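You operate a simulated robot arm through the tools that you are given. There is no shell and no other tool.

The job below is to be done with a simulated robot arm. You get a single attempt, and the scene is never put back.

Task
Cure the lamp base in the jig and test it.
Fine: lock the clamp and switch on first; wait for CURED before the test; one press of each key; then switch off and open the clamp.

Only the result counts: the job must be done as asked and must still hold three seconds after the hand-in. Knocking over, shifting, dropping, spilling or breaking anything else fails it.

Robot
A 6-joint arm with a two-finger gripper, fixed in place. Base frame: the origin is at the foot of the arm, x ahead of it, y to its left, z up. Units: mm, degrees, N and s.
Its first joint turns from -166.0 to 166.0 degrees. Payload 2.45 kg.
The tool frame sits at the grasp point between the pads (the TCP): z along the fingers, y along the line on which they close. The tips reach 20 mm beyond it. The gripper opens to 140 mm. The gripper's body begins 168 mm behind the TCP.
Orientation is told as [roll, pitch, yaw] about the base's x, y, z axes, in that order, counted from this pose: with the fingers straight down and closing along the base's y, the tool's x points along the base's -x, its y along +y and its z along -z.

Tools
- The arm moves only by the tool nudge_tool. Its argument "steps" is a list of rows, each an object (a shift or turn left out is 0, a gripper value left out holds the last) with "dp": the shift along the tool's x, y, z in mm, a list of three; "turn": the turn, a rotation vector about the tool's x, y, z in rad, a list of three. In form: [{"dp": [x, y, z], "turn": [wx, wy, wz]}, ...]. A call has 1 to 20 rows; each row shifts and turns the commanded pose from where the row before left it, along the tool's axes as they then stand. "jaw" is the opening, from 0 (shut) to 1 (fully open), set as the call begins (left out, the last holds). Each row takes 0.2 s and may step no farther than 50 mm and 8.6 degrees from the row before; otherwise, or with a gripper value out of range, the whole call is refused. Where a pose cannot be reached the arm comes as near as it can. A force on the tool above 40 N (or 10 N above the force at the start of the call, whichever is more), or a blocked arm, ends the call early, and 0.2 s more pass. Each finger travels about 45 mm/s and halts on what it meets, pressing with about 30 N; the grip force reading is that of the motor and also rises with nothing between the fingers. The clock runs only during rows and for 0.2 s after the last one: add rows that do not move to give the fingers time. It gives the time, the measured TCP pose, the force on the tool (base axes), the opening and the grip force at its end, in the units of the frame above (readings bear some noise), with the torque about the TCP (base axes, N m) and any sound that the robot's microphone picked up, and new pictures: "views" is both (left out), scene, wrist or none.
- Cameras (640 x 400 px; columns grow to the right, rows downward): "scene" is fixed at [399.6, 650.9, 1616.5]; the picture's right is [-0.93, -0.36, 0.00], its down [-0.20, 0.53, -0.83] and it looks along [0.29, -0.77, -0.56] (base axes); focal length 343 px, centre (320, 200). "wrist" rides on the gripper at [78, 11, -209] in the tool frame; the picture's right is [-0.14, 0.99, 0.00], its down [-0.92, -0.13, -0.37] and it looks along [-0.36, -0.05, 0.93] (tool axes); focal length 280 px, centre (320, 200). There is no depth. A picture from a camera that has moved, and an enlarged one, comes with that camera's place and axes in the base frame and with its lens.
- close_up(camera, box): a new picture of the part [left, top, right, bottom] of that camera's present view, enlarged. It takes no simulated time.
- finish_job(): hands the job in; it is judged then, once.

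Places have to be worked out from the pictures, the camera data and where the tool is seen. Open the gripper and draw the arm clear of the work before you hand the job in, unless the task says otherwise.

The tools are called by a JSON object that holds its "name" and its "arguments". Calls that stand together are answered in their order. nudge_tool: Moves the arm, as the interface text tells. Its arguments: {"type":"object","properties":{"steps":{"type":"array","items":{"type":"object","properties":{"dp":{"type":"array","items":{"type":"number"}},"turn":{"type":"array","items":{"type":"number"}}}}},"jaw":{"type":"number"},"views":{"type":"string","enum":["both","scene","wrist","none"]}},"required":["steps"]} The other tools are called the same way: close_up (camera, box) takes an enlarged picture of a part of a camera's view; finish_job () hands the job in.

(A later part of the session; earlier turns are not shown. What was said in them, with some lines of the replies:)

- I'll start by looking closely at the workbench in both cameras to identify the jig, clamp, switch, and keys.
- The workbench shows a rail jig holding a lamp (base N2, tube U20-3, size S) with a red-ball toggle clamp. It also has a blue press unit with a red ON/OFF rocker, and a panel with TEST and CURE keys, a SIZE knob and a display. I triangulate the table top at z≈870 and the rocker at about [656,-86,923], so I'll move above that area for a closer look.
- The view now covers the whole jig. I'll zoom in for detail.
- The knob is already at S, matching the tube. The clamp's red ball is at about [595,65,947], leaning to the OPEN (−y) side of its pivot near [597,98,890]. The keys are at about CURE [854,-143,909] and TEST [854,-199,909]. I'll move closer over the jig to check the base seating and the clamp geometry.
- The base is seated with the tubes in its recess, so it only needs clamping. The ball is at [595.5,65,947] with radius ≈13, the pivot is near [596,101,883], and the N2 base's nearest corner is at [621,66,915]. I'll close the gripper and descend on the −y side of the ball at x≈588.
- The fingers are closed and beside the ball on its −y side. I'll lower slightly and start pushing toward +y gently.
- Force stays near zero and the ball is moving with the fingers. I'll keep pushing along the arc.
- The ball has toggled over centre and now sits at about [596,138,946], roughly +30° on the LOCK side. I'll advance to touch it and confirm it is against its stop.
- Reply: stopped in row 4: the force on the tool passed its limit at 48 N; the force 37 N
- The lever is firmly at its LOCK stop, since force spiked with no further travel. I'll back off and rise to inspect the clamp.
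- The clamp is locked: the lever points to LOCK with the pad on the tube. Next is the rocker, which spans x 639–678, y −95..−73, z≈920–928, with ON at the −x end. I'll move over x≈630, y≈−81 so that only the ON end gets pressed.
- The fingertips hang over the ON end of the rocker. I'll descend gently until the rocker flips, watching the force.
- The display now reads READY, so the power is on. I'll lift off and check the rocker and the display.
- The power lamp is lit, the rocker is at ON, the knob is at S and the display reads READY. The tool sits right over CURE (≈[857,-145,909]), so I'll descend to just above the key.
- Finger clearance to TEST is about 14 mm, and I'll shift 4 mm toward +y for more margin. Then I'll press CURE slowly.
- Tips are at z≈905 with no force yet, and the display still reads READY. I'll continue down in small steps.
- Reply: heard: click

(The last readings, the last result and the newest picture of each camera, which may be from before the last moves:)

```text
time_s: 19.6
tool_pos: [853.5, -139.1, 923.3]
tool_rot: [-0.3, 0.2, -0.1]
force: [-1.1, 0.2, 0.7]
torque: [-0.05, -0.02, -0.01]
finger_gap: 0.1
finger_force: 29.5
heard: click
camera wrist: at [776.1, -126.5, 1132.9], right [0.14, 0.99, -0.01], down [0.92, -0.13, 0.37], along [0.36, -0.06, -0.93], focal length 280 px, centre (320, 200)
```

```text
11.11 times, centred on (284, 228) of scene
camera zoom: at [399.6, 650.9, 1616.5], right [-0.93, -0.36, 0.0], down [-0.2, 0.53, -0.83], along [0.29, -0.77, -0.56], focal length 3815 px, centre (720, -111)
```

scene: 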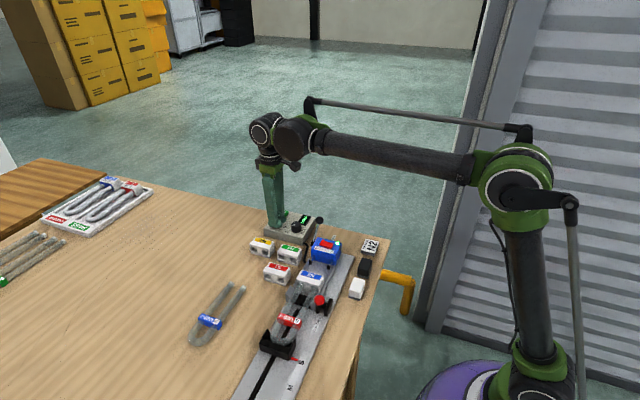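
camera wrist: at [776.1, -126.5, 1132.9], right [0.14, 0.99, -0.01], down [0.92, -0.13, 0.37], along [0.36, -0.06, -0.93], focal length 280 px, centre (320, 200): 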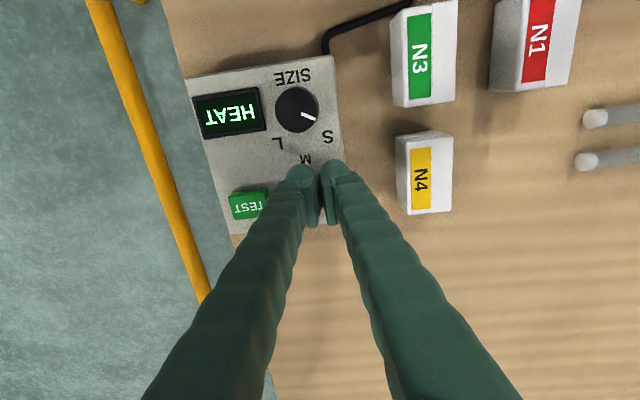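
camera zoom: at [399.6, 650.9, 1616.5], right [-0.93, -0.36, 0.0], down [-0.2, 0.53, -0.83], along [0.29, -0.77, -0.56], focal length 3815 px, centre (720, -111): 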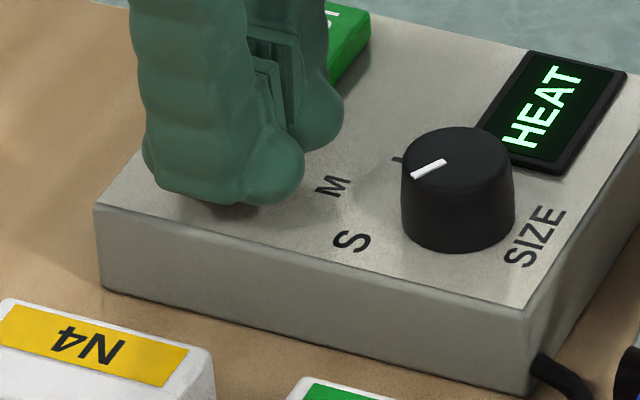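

A click was heard and the display now shows HEAT, so the single CURE press registered. I'll lift straight up and wait for CURED.

{"name": "nudge_tool", "arguments": {"steps": [{"dp": [0, 0, -15]}, {"dp": [0, 0, -30]}, {"dp": [0, 0, -40]}, {"dp": [0, 0, 0]}, {"dp": [0, 0, 0]}, {"dp": [0, 0, 0]}, {"dp": [0, 0, 0]}, {"dp": [0, 0, 0]}, {"dp": [0, 0, 0]}, {"dp": [0, 0, 0]}], "jaw": 0, "views": "both"}}

{"name": "close_up", "arguments": {"camera": "scene", "box": [255, 200, 355, 275]}}

{"name": "close_up", "arguments": {"camera": "wrist", "box": [220, 60, 420, 210]}}

```text
time_s: 21.8
tool_pos: [852.5, -139.9, 1008.8]
tool_rot: [-0.3, 0.1, -0.1]
force: [-0.3, 0.5, 0.1]
torque: [0.0, -0.01, 0.02]
finger_gap: 0.0
finger_force: 29.4
camera wrist: at [774.8, -126.9, 1218.3], right [0.14, 0.99, -0.01], down [0.92, -0.13, 0.37], along [0.36, -0.06, -0.93], focal length 280 px, centre (320, 200)
```

scene: 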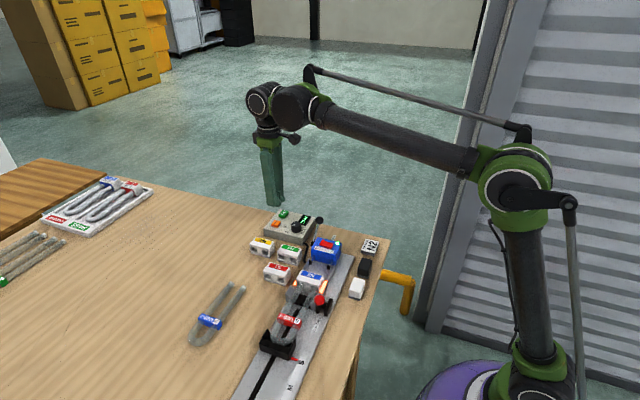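
wrist: 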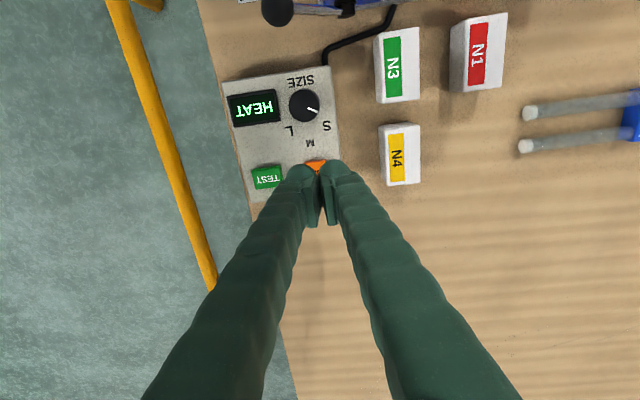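

```text
5.33 times, centred on (305, 238) of scene
camera zoom: at [399.6, 650.9, 1616.5], right [-0.93, -0.36, 0.0], down [-0.2, 0.53, -0.83], along [0.29, -0.77, -0.56], focal length 1831 px, centre (400, 0)
```

zoom: 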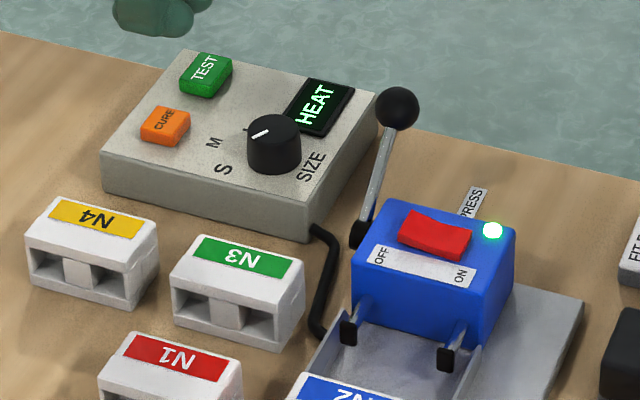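

```text
2.67 times, centred on (320, 135) of wrist
camera zoom: at [774.8, -126.9, 1218.3], right [0.14, 0.99, -0.01], down [0.92, -0.13, 0.37], along [0.36, -0.06, -0.93], focal length 748 px, centre (320, 373)
```

zoom: 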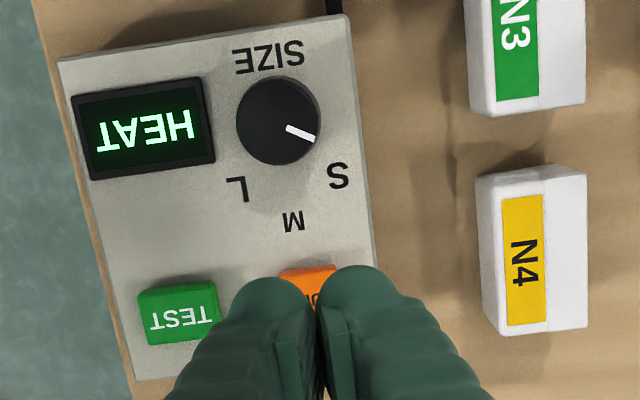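

The display still shows HEAT and the heaters at the clamp are glowing. While waiting I'll shift above TEST (≈[858,-202]) at a safe height.

{"name": "nudge_tool", "arguments": {"steps": [{"dp": [-1.5, -31, 0]}, {"dp": [-1.5, -31, 0]}, {"dp": [0, 0, 0]}, {"dp": [0, 0, 0]}, {"dp": [0, 0, 0]}, {"dp": [0, 0, 0]}, {"dp": [0, 0, 0]}, {"dp": [0, 0, 0]}, {"dp": [0, 0, 0]}, {"dp": [0, 0, 0]}, {"dp": [0, 0, 0]}, {"dp": [0, 0, 0]}, {"dp": [0, 0, 0]}, {"dp": [0, 0, 0]}, {"dp": [0, 0, 0]}, {"dp": [0, 0, 0]}, {"dp": [0, 0, 0]}, {"dp": [0, 0, 0]}, {"dp": [0, 0, 0]}, {"dp": [0, 0, 0]}], "jaw": 0, "views": "both"}}

{"name": "close_up", "arguments": {"camera": "scene", "box": [255, 200, 355, 275]}}

{"name": "close_up", "arguments": {"camera": "wrist", "box": [220, 60, 420, 210]}}

```text
time_s: 26.0
tool_pos: [856.2, -202.2, 1009.7]
tool_rot: [-0.2, 0.0, -0.1]
force: [-0.6, 0.3, 0.0]
torque: [0.0, -0.02, 0.0]
finger_gap: 0.0
finger_force: 29.5
camera wrist: at [778.1, -188.8, 1218.3], right [0.14, 0.99, -0.01], down [0.92, -0.13, 0.37], along [0.36, -0.06, -0.93], focal length 280 px, centre (320, 200)
```

scene: 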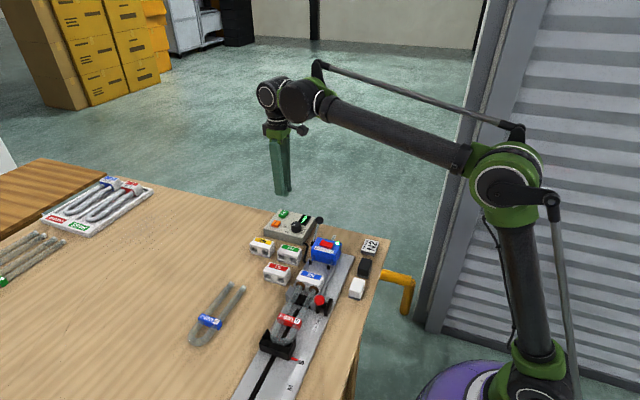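
wrist: 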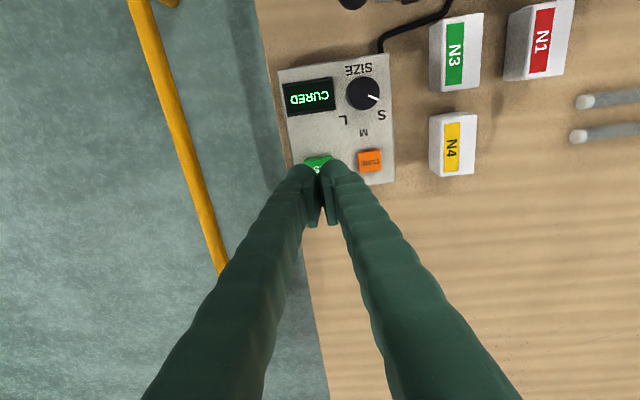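

```text
5.33 times, centred on (305, 238) of scene
camera zoom: at [399.6, 650.9, 1616.5], right [-0.93, -0.36, 0.0], down [-0.2, 0.53, -0.83], along [0.29, -0.77, -0.56], focal length 1831 px, centre (400, 0)
```

zoom: 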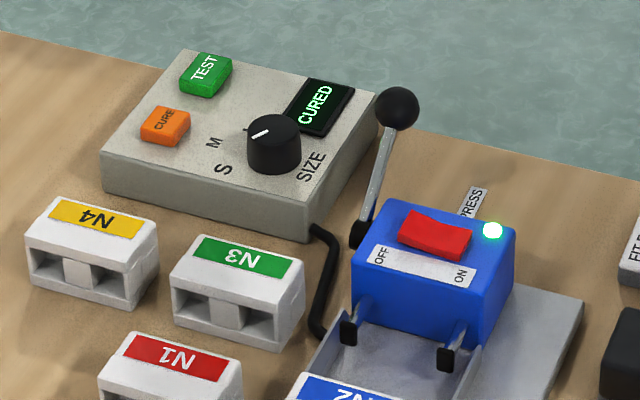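

```text
2.67 times, centred on (320, 135) of wrist
camera zoom: at [778.1, -188.8, 1218.3], right [0.14, 0.99, -0.01], down [0.92, -0.13, 0.37], along [0.36, -0.06, -0.93], focal length 748 px, centre (320, 373)
```

zoom: 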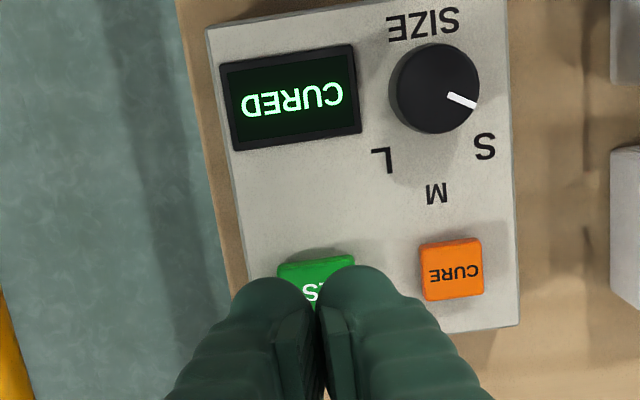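

The display reads CURED. The tool is centred over TEST, so I'll descend to just above it, then press slowly in the same call.

{"name": "nudge_tool", "arguments": {"steps": [{"dp": [0, 0, 30]}, {"dp": [0, 0, 30]}, {"dp": [0, 0, 12]}, {"dp": [0, 0, 4]}, {"dp": [0, 0, 3]}, {"dp": [0, 0, 2]}, {"dp": [0, 0, 2]}, {"dp": [0, 0, 1.5]}, {"dp": [0, 0, 1]}, {"dp": [0, 0, 0]}], "jaw": 0, "views": "wrist"}}

{"name": "close_up", "arguments": {"camera": "wrist", "box": [220, 60, 420, 210]}}

{"name": "close_up", "arguments": {"camera": "scene", "box": [255, 200, 355, 275]}}

```text
time_s: 28.2
tool_pos: [856.9, -202.1, 923.8]
tool_rot: [-0.4, 0.1, -0.1]
force: [0.3, -0.4, 0.8]
torque: [0.0, -0.03, 0.01]
finger_gap: 6.2
finger_force: 29.4
camera wrist: at [779.2, -188.9, 1133.1], right [0.14, 0.99, -0.01], down [0.92, -0.13, 0.37], along [0.36, -0.06, -0.93], focal length 280 px, centre (320, 200)
```

wrist: 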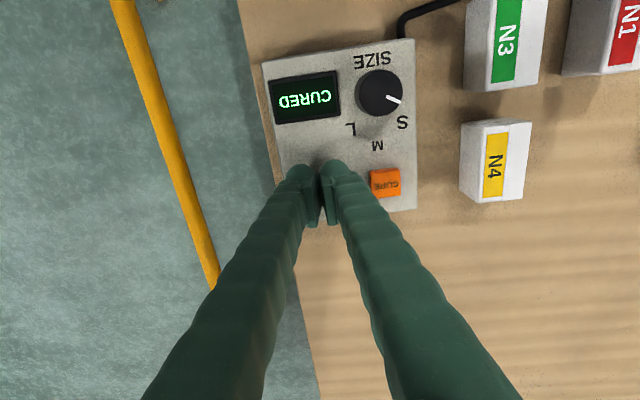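

```text
2.67 times, centred on (320, 135) of wrist
camera zoom: at [779.2, -188.9, 1133.1], right [0.14, 0.99, -0.01], down [0.92, -0.13, 0.37], along [0.36, -0.06, -0.93], focal length 748 px, centre (320, 373)
```

zoom: 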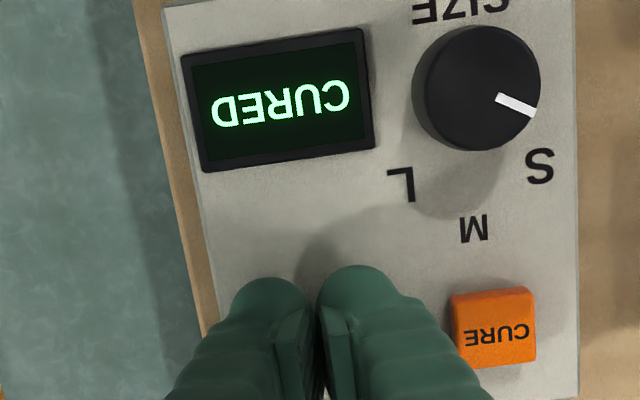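

```text
5.33 times, centred on (305, 238) of scene
camera zoom: at [399.6, 650.9, 1616.5], right [-0.93, -0.36, 0.0], down [-0.2, 0.53, -0.83], along [0.29, -0.77, -0.56], focal length 1831 px, centre (400, 0)
```

zoom: 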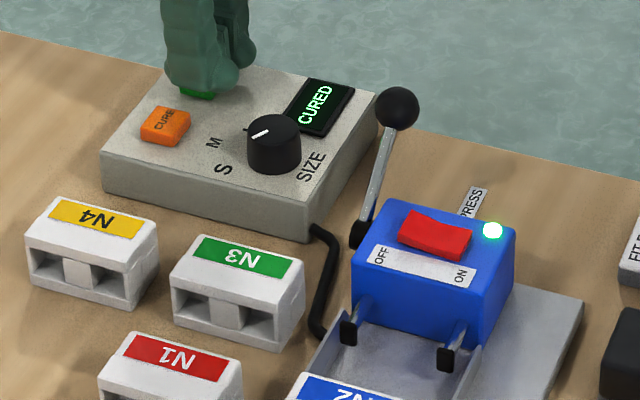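

The finger gap reads 6.2 mm, so the key's top has wedged into the split between the fingertips. No click came and the display still says CURED, so the press has not registered. I'll ease the jaws open slightly to release it, lift off, and then press with one finger instead of the split.

{"name": "nudge_tool", "arguments": {"steps": [{"dp": [0, 0, 0]}, {"dp": [0, 0, 0]}, {"dp": [0, 0, -2]}, {"dp": [0, 0, -5]}, {"dp": [0, 0, -10]}, {"dp": [0, 0, -15]}, {"dp": [0, 0, 0]}], "jaw": 0.1, "views": "both"}}

{"name": "close_up", "arguments": {"camera": "scene", "box": [255, 200, 355, 275]}}

{"name": "close_up", "arguments": {"camera": "wrist", "box": [220, 60, 420, 210]}}

```text
time_s: 29.8
tool_pos: [854.7, -201.6, 954.9]
tool_rot: [-0.4, 0.1, -0.2]
force: [0.6, -0.7, -0.1]
torque: [-0.01, -0.04, 0.0]
finger_gap: 14.1
finger_force: 0.1
heard: click
camera wrist: at [778.6, -188.9, 1164.4], right [0.14, 0.99, -0.01], down [0.92, -0.13, 0.37], along [0.36, -0.06, -0.93], focal length 280 px, centre (320, 200)
```

scene: 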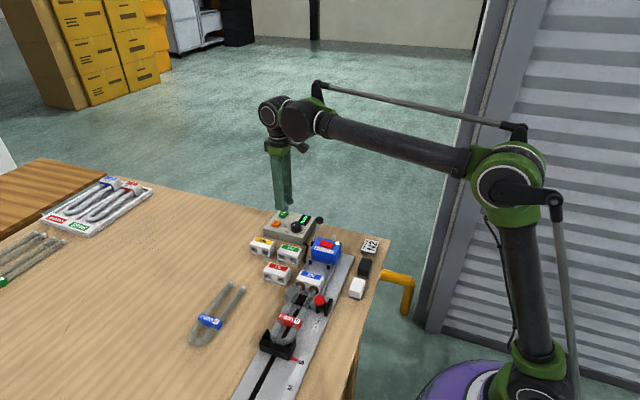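
wrist: 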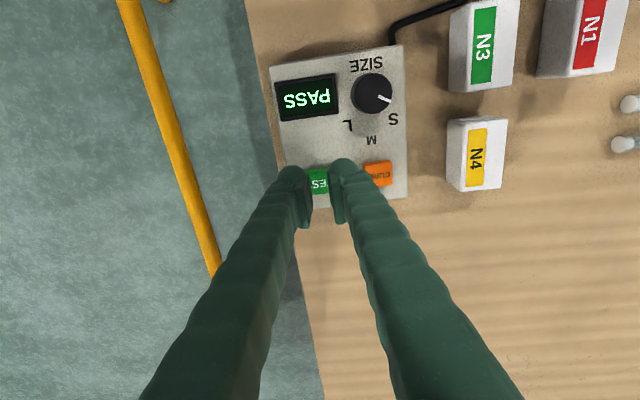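

```text
5.33 times, centred on (305, 238) of scene
camera zoom: at [399.6, 650.9, 1616.5], right [-0.93, -0.36, 0.0], down [-0.2, 0.53, -0.83], along [0.29, -0.77, -0.56], focal length 1831 px, centre (400, 0)
```

zoom: 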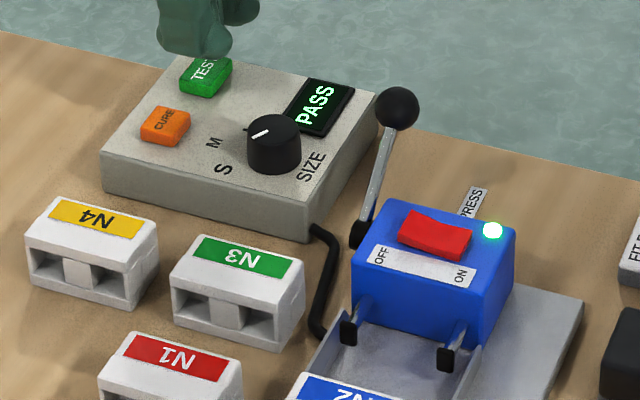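

```text
2.67 times, centred on (320, 135) of wrist
camera zoom: at [778.6, -188.9, 1164.4], right [0.14, 0.99, -0.01], down [0.92, -0.13, 0.37], along [0.36, -0.06, -0.93], focal length 748 px, centre (320, 373)
```

zoom: 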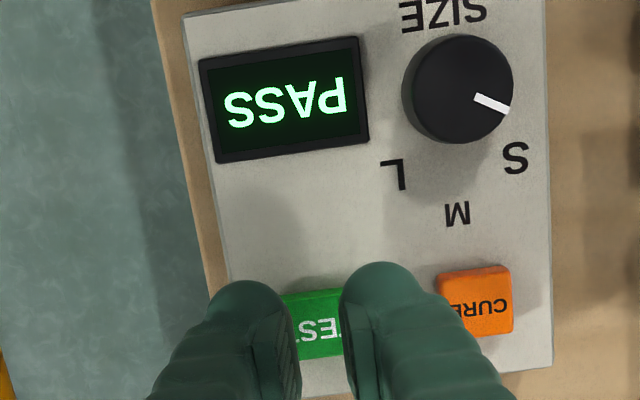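

A click was heard on release and the display shows PASS, so the one TEST press is done. Next I'll close the jaws and rise. Then I'll move over the rocker's OFF (+x) end at about [687,-73], which keeps one finger on the rocker and stays clear of the press lever.

{"name": "nudge_tool", "arguments": {"steps": [{"dp": [0, 0, -45]}, {"dp": [0, 0, -45]}, {"dp": [33.5, 25.7, 0]}, {"dp": [33.5, 25.7, 0]}, {"dp": [33.5, 25.7, 0]}, {"dp": [33.5, 25.7, 0]}, {"dp": [33.5, 25.7, 0]}, {"dp": [0, 0, 30]}, {"dp": [0, 0, 30]}, {"dp": [0, 0, 0]}], "jaw": 0, "views": "both"}}

{"name": "close_up", "arguments": {"camera": "scene", "box": [255, 200, 355, 275]}}

{"name": "close_up", "arguments": {"camera": "wrist", "box": [220, 60, 420, 210]}}

```text
time_s: 32.0
tool_pos: [690.2, -73.0, 985.7]
tool_rot: [-0.3, 0.1, -0.1]
force: [-0.7, -0.3, 0.2]
torque: [-0.01, 0.03, 0.0]
finger_gap: 0.0
finger_force: 29.3
camera wrist: at [612.8, -59.9, 1194.6], right [0.14, 0.99, -0.01], down [0.92, -0.13, 0.37], along [0.36, -0.06, -0.93], focal length 280 px, centre (320, 200)
```

scene: 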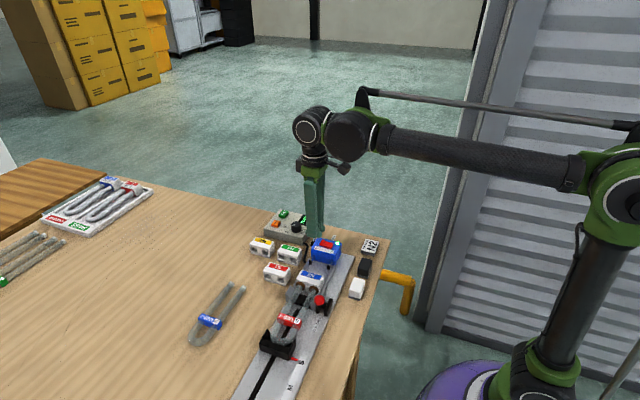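
wrist: 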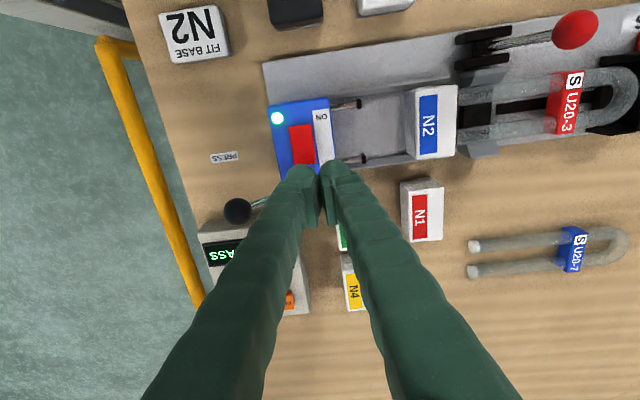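

```text
5.33 times, centred on (305, 238) of scene
camera zoom: at [399.6, 650.9, 1616.5], right [-0.93, -0.36, 0.0], down [-0.2, 0.53, -0.83], along [0.29, -0.77, -0.56], focal length 1831 px, centre (400, 0)
```

zoom: 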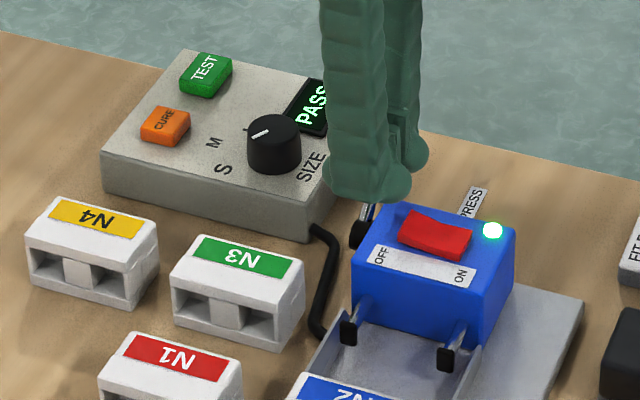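

```text
2.67 times, centred on (320, 135) of wrist
camera zoom: at [612.8, -59.9, 1194.6], right [0.14, 0.99, -0.01], down [0.92, -0.13, 0.37], along [0.36, -0.06, -0.93], focal length 748 px, centre (320, 373)
```

zoom: 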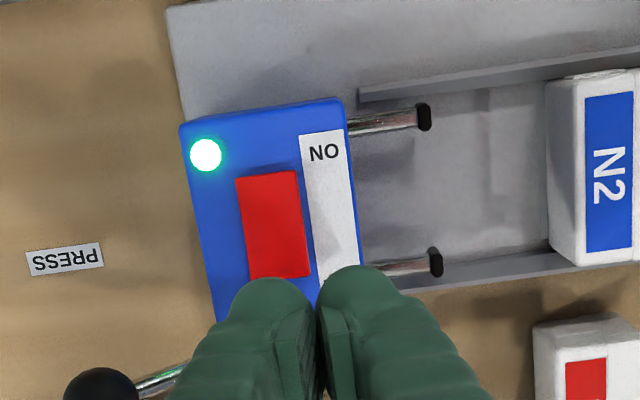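

The ON lamp is lit and the OFF end sits just ahead of the fingertips. I'll shift 5 mm toward −x for good overlap and press the OFF end down gently.

{"name": "nudge_tool", "arguments": {"steps": [{"dp": [5, 0, 0]}, {"dp": [0, 0, 20]}, {"dp": [0, 0, 9]}, {"dp": [0, 0, 4]}, {"dp": [0, 0, 3]}, {"dp": [0, 0, 2]}, {"dp": [0, 0, 2]}, {"dp": [0, 0, 0]}], "jaw": 0, "views": "both"}}

{"name": "close_up", "arguments": {"camera": "scene", "box": [255, 200, 355, 275]}}

{"name": "close_up", "arguments": {"camera": "wrist", "box": [220, 60, 420, 210]}}

```text
time_s: 33.8
tool_pos: [684.6, -73.3, 945.6]
tool_rot: [-0.2, 0.1, -0.1]
force: [0.3, -0.4, 0.1]
torque: [-0.02, -0.02, 0.01]
finger_gap: 0.0
finger_force: 29.9
camera wrist: at [607.1, -59.8, 1154.2], right [0.14, 0.99, -0.01], down [0.92, -0.13, 0.37], along [0.36, -0.06, -0.93], focal length 280 px, centre (320, 200)
```

scene: 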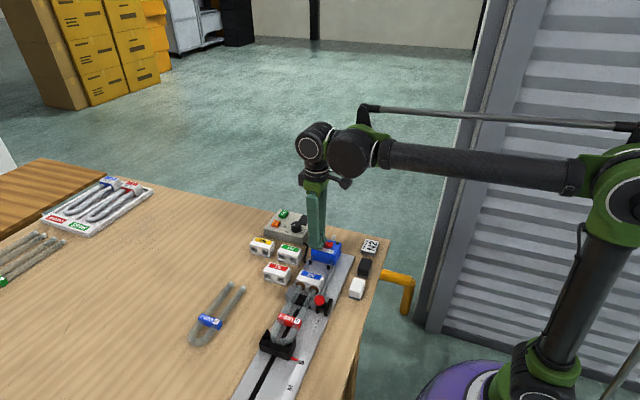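
wrist: 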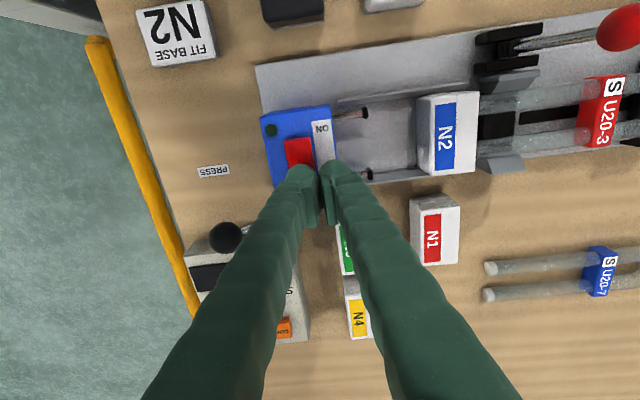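

```text
5.33 times, centred on (305, 238) of scene
camera zoom: at [399.6, 650.9, 1616.5], right [-0.93, -0.36, 0.0], down [-0.2, 0.53, -0.83], along [0.29, -0.77, -0.56], focal length 1831 px, centre (400, 0)
```

zoom: 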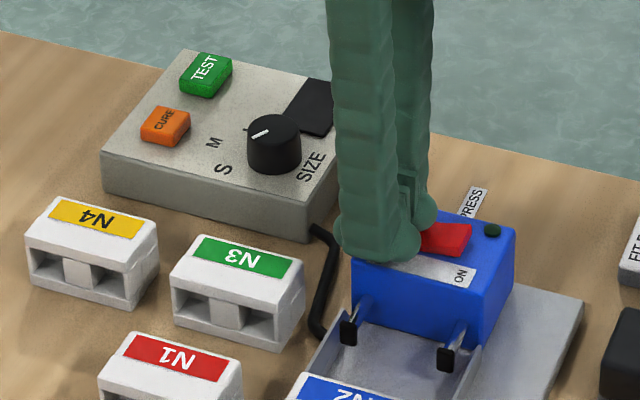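

```text
2.67 times, centred on (320, 135) of wrist
camera zoom: at [607.1, -59.8, 1154.2], right [0.14, 0.99, -0.01], down [0.92, -0.13, 0.37], along [0.36, -0.06, -0.93], focal length 748 px, centre (320, 373)
```

zoom: 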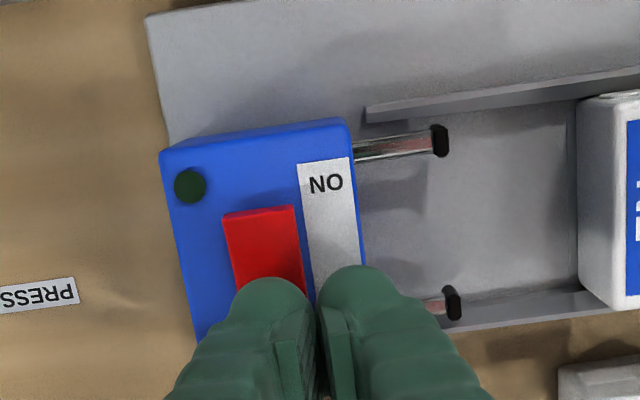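

The power lamp and the display are both dark, so the switch is OFF. Now I'll lift and move to the +y side of the clamp ball (at about [596,138,946]) to push the lever back to OPEN.

{"name": "nudge_tool", "arguments": {"steps": [{"dp": [0, 0, -20]}, {"dp": [0, 0, -40]}, {"dp": [0, 0, -45]}, {"dp": [16.4, 44.5, 0]}, {"dp": [16.4, 44.5, 0]}, {"dp": [16.4, 44.5, 0]}, {"dp": [16.4, 44.5, 0]}, {"dp": [16.4, 44.5, 0]}, {"dp": [16.4, 44.5, 0]}, {"dp": [0, 0, 0]}], "jaw": 0, "views": "both"}}

{"name": "close_up", "arguments": {"camera": "scene", "box": [255, 200, 365, 320]}}

{"name": "close_up", "arguments": {"camera": "wrist", "box": [200, 80, 400, 230]}}

```text
time_s: 36.0
tool_pos: [587.0, 194.6, 1050.3]
tool_rot: [-0.3, 0.2, -0.2]
force: [0.2, -0.3, 1.6]
torque: [0.0, 0.05, -0.02]
finger_gap: 0.0
finger_force: 29.7
camera wrist: at [510.0, 207.3, 1260.2], right [0.14, 0.99, -0.01], down [0.92, -0.13, 0.37], along [0.36, -0.06, -0.93], focal length 280 px, centre (320, 200)
```

scene: 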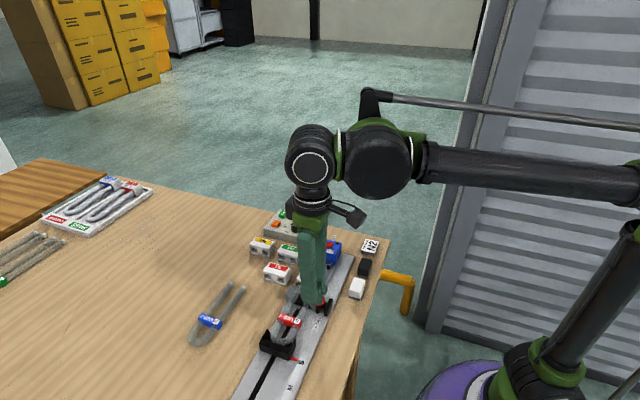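
wrist: 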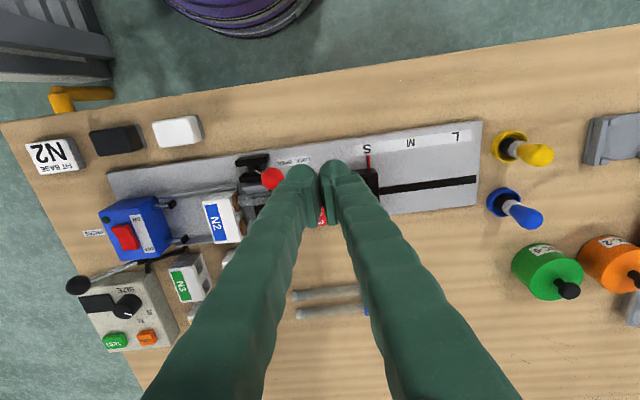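

```text
3.33 times, centred on (310, 260) of scene
camera zoom: at [399.6, 650.9, 1616.5], right [-0.93, -0.36, 0.0], down [-0.2, 0.53, -0.83], along [0.29, -0.77, -0.56], focal length 1144 px, centre (353, 0)
```

zoom: 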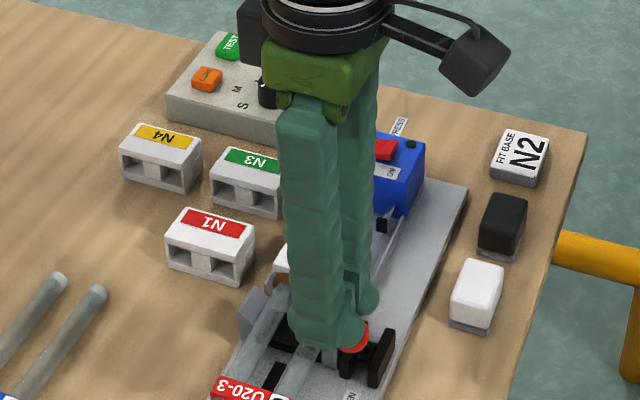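

```text
2.67 times, centred on (300, 155) of wrist
camera zoom: at [510.0, 207.3, 1260.2], right [0.14, 0.99, -0.01], down [0.92, -0.13, 0.37], along [0.36, -0.06, -0.93], focal length 748 px, centre (373, 320)
```

zoom: 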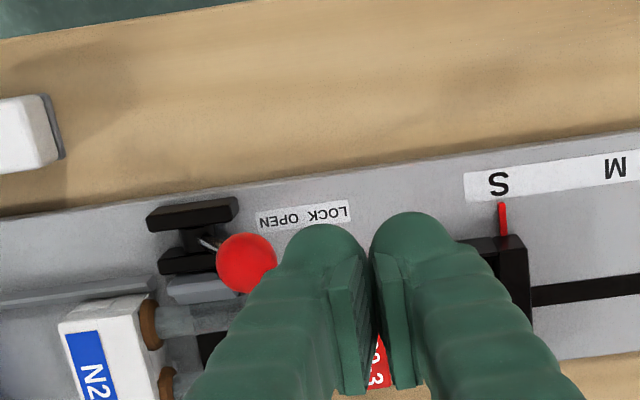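

Brown cured cement is visible where the tubes enter the N2 base, and the ball is still at y≈137. I'll descend on its +y side and push toward −y.

{"name": "nudge_tool", "arguments": {"steps": [{"dp": [0, -3, 30]}, {"dp": [0, 0, 30]}, {"dp": [0, 0, 25]}, {"dp": [0, 0, 9]}, {"dp": [0, -5, 0]}, {"dp": [0, -5, 0]}, {"dp": [0, -5, 0]}, {"dp": [0, -5, 0]}, {"dp": [0, -5, 0]}, {"dp": [0, -5, 0]}, {"dp": [0, 0, 0]}], "jaw": 0, "views": "both"}}

{"name": "close_up", "arguments": {"camera": "wrist", "box": [200, 80, 400, 230]}}

```text
time_s: 38.4
tool_pos: [587.3, 160.2, 954.3]
tool_rot: [-0.2, 0.1, -0.2]
force: [0.1, 0.3, 1.6]
torque: [0.0, 0.01, -0.04]
finger_gap: 0.1
finger_force: 29.4
camera wrist: at [509.0, 173.8, 1163.8], right [0.14, 0.99, -0.01], down [0.92, -0.13, 0.37], along [0.36, -0.06, -0.93], focal length 280 px, centre (320, 200)
```

scene: 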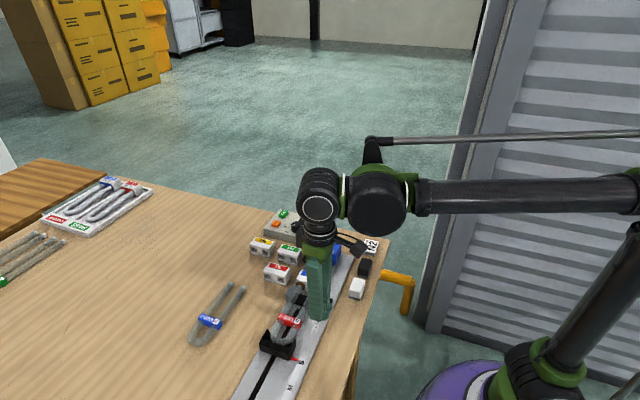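
wrist: 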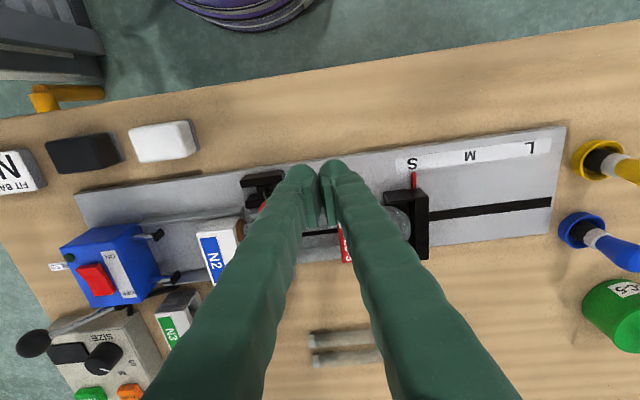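

```text
2.67 times, centred on (300, 155) of wrist
camera zoom: at [509.0, 173.8, 1163.8], right [0.14, 0.99, -0.01], down [0.92, -0.13, 0.37], along [0.36, -0.06, -0.93], focal length 748 px, centre (373, 320)
```

zoom: 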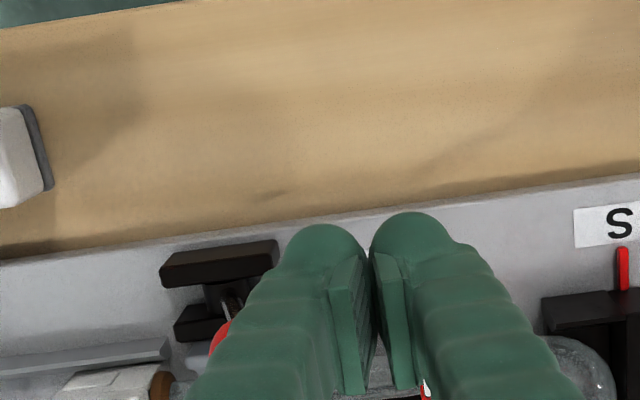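

The ball is moving with the fingers at negligible force. I'll continue toward −y past the top of the arc.

{"name": "nudge_tool", "arguments": {"steps": [{"dp": [0, -5, 0]}, {"dp": [0, -5, 0]}, {"dp": [0, -5, 0]}, {"dp": [0, -5, 0]}, {"dp": [0, -5, 0]}, {"dp": [0, -5, 0]}, {"dp": [0, 0, 0]}], "jaw": 0, "views": "both"}}

{"name": "close_up", "arguments": {"camera": "wrist", "box": [200, 80, 400, 230]}}

{"name": "close_up", "arguments": {"camera": "scene", "box": [275, 230, 365, 330]}}

```text
time_s: 40.0
tool_pos: [587.2, 130.7, 954.8]
tool_rot: [-0.3, 0.1, -0.1]
force: [1.7, 0.4, 0.5]
torque: [0.0, -0.07, -0.04]
finger_gap: 0.2
finger_force: 29.6
camera wrist: at [509.0, 144.7, 1164.3], right [0.14, 0.99, -0.01], down [0.92, -0.13, 0.37], along [0.36, -0.06, -0.93], focal length 280 px, centre (320, 200)
```

scene: 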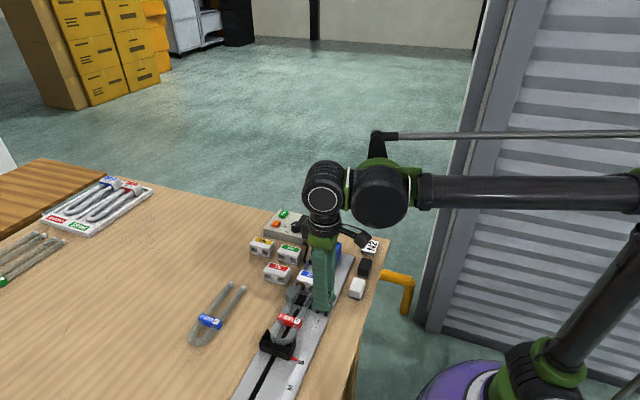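
wrist: 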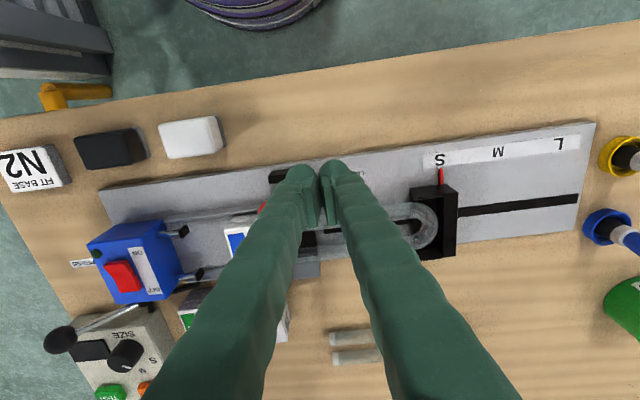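

```text
2.67 times, centred on (300, 155) of wrist
camera zoom: at [509.0, 144.7, 1164.3], right [0.14, 0.99, -0.01], down [0.92, -0.13, 0.37], along [0.36, -0.06, -0.93], focal length 748 px, centre (373, 320)
```

zoom: 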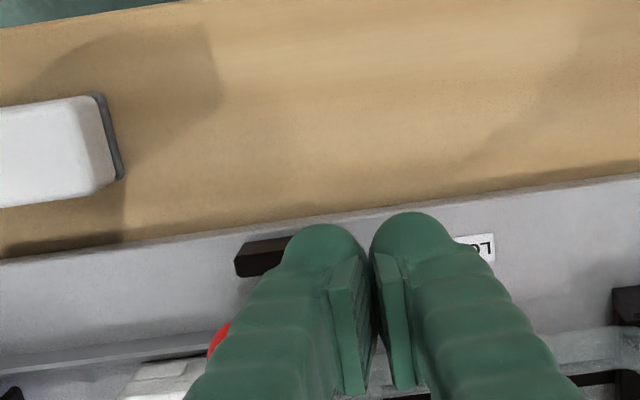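

```text
4.00 times, centred on (320, 280) of scene
camera zoom: at [399.6, 650.9, 1616.5], right [-0.93, -0.36, 0.0], down [-0.2, 0.53, -0.83], along [0.29, -0.77, -0.56], focal length 1373 px, centre (320, -120)
```

zoom: 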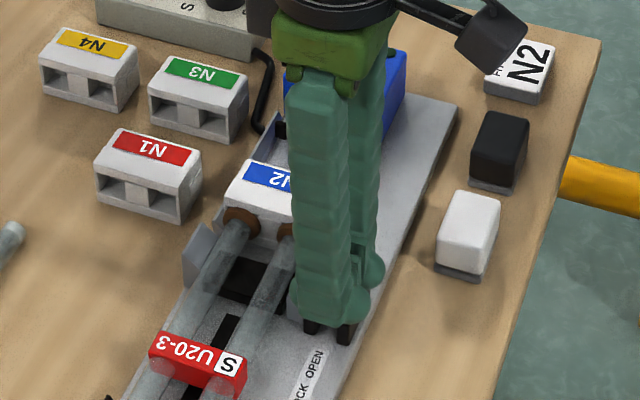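

The force is still near zero and the ball is passing the top of its arc. I'll keep pushing toward −y.

{"name": "nudge_tool", "arguments": {"steps": [{"dp": [0, -4, 0]}, {"dp": [0, -4, 0]}, {"dp": [0, -4, 0]}, {"dp": [0, -4, 0]}, {"dp": [0, 0, 0]}], "jaw": 0, "views": "both"}}

{"name": "close_up", "arguments": {"camera": "wrist", "box": [200, 80, 400, 230]}}

```text
time_s: 41.2
tool_pos: [585.1, 114.9, 955.3]
tool_rot: [-0.4, 0.1, -0.1]
force: [0.9, -0.6, -0.4]
torque: [0.05, 0.02, 0.01]
finger_gap: 0.0
finger_force: 29.6
camera wrist: at [509.1, 128.2, 1164.8], right [0.14, 0.99, -0.01], down [0.92, -0.13, 0.37], along [0.36, -0.06, -0.93], focal length 280 px, centre (320, 200)
```

scene: 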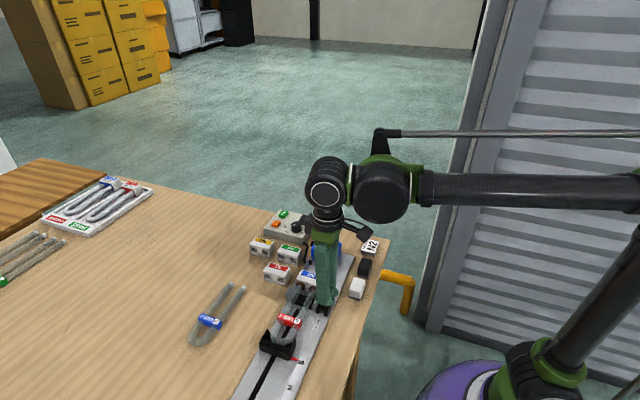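
wrist: 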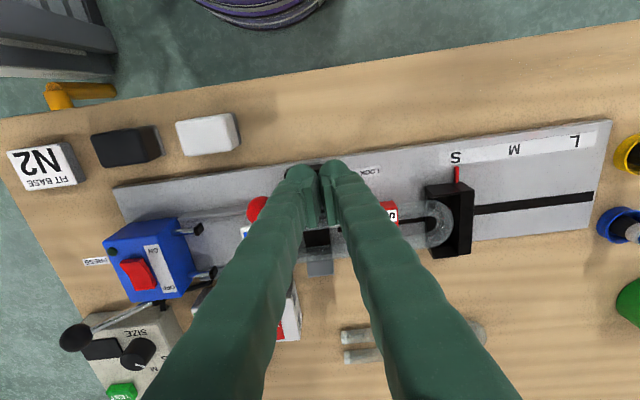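

```text
2.67 times, centred on (300, 155) of wrist
camera zoom: at [509.1, 128.2, 1164.8], right [0.14, 0.99, -0.01], down [0.92, -0.13, 0.37], along [0.36, -0.06, -0.93], focal length 748 px, centre (373, 320)
```

zoom: 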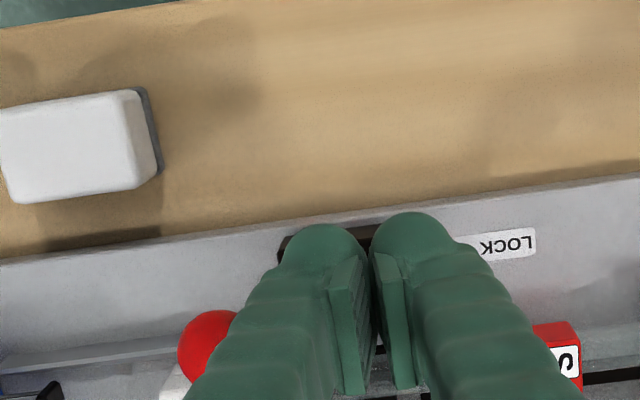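

The ball has snapped to y≈63–65, which is its original OPEN position. I'll back off toward +y, rise clear, and open the gripper to verify everything.

{"name": "nudge_tool", "arguments": {"steps": [{"dp": [0, 10, 0]}, {"dp": [0, 15, -10]}, {"dp": [0, 0, -40]}, {"dp": [0, 0, -45]}, {"dp": [0, 0, -45]}, {"dp": [0, 0, -45]}, {"dp": [40, -20, -20]}, {"dp": [40, -20, -20]}, {"dp": [40, -20, -20]}, {"dp": [0, 0, 0]}], "jaw": 0, "views": "both"}}

{"name": "close_up", "arguments": {"camera": "scene", "box": [255, 200, 365, 275]}}

{"name": "close_up", "arguments": {"camera": "scene", "box": [280, 230, 360, 330]}}

```text
time_s: 43.4
tool_pos: [465.1, 79.7, 1201.8]
tool_rot: [-0.4, 0.2, 0.0]
force: [-0.3, -0.1, 0.7]
torque: [-0.02, -0.02, 0.02]
finger_gap: 0.0
finger_force: 30.2
camera wrist: at [387.4, 92.6, 1411.2], right [0.14, 0.99, -0.01], down [0.92, -0.13, 0.37], along [0.36, -0.06, -0.93], focal length 280 px, centre (320, 200)
```

scene: 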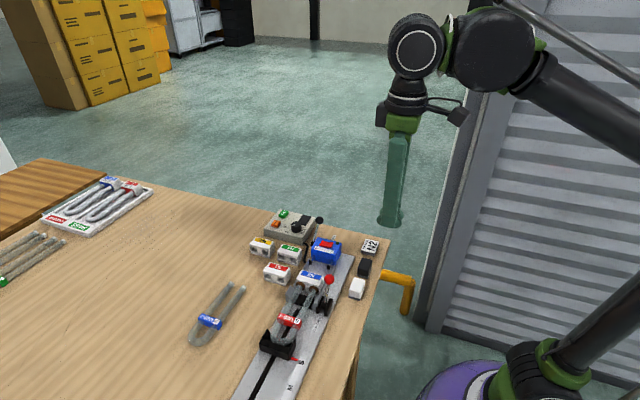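
wrist: 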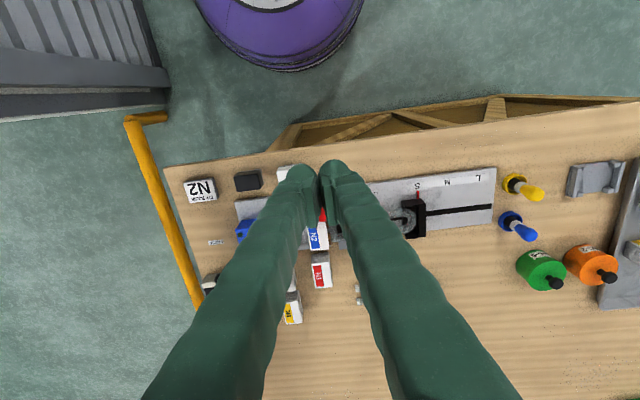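

```text
5.33 times, centred on (310, 238) of scene
camera zoom: at [399.6, 650.9, 1616.5], right [-0.93, -0.36, 0.0], down [-0.2, 0.53, -0.83], along [0.29, -0.77, -0.56], focal length 1831 px, centre (373, 0)
```

zoom: 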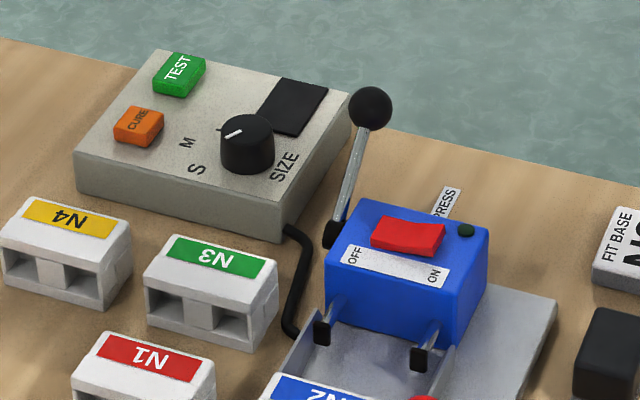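

```text
4.00 times, centred on (320, 280) of scene
camera zoom: at [399.6, 650.9, 1616.5], right [-0.93, -0.36, 0.0], down [-0.2, 0.53, -0.83], along [0.29, -0.77, -0.56], focal length 1373 px, centre (320, -120)
```

zoom: 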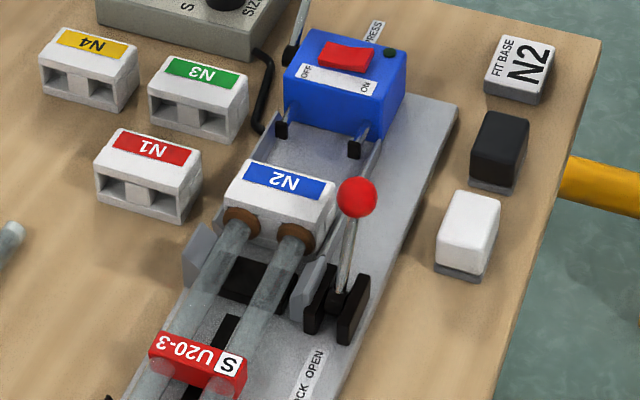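

The picture matches the start (ball at OPEN, switch OFF, display dark), with cured cement now on the base and nothing else displaced. I'll open the gripper while clear of the work.

{"name": "nudge_tool", "arguments": {"steps": [{"dp": [0, 0, -20]}, {"dp": [0, 0, -20]}, {"dp": [0, 0, 0]}, {"dp": [0, 0, 0]}, {"dp": [0, 0, 0]}, {"dp": [0, 0, 0]}, {"dp": [0, 0, 0]}, {"dp": [0, 0, 0]}, {"dp": [0, 0, 0]}, {"dp": [0, 0, 0]}], "jaw": 1, "views": "both"}}

{"name": "close_up", "arguments": {"camera": "wrist", "box": [180, 120, 440, 320]}}

```text
time_s: 45.6
tool_pos: [464.5, 80.5, 1240.1]
tool_rot: [-0.3, 0.1, -0.1]
force: [0.0, 0.5, 0.5]
torque: [0.02, 0.01, 0.02]
finger_gap: 139.9
finger_force: 0.0
camera wrist: at [387.1, 93.9, 1450.2], right [0.14, 0.99, -0.01], down [0.92, -0.13, 0.37], along [0.36, -0.06, -0.93], focal length 280 px, centre (320, 200)
```

scene: 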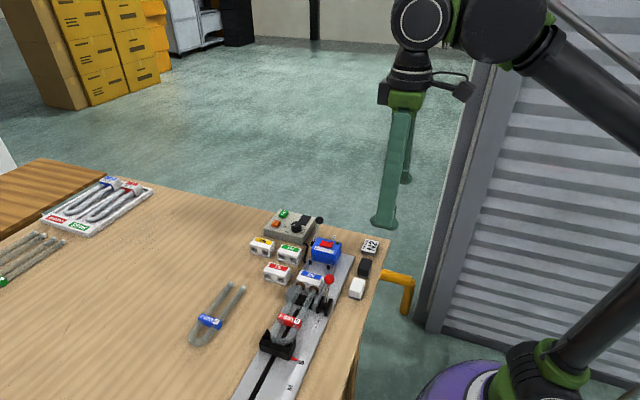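
wrist: 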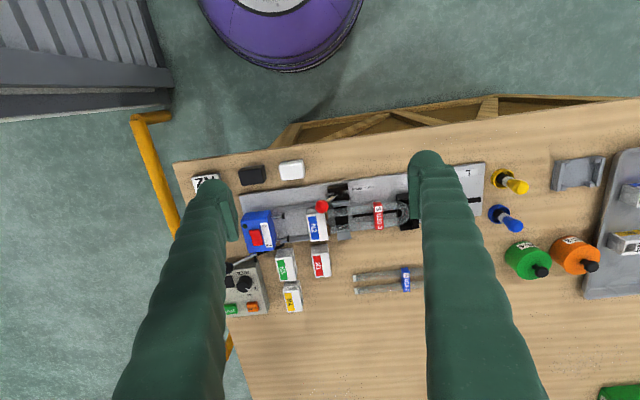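

```text
2.00 times, centred on (310, 220) of wrist
camera zoom: at [387.1, 93.9, 1450.2], right [0.14, 0.99, -0.01], down [0.92, -0.13, 0.37], along [0.36, -0.06, -0.93], focal length 561 px, centre (340, 160)
```

zoom: 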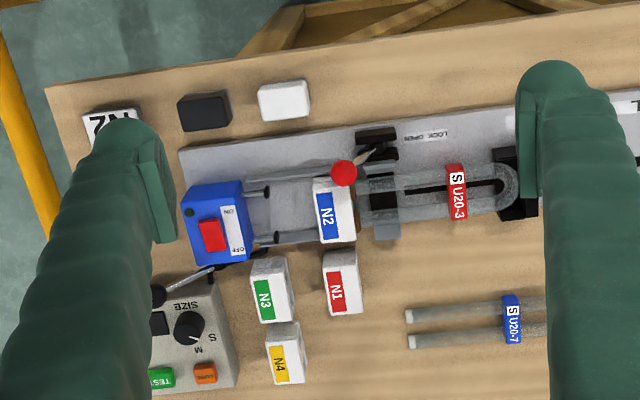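

The base is cured and tested PASS, the switch is OFF, the clamp is OPEN, and nothing else has been disturbed. The gripper is open and the arm is clear, so I'm handing the job in.

{"name": "finish_job", "arguments": {}}

```text
The job is handed in.
```

The lamp base is cured, and the test display read PASS. I handed the job in with the gripper open and the arm clear of the work.

1. **Clamp and power:** I locked the clamp and switched on, and the display showed READY. The size knob was already at S, matching the tube.
2. **Cure:** I pressed CURE once. The display went to HEAT, then CURED, and brown cement became visible where the tubes enter the N2 base.
3. **Test:** I pressed TEST after CURED appeared, and the display showed PASS. On the first approach the key wedged between the fingertips without a click. It then clicked once as I opened the jaws to free it, so I did not press again.
4. **Finish:** I switched off, and the lamp and display went dark. I then opened the clamp, and the lever is back where it started.

The final pictures show nothing else moved or knocked over.
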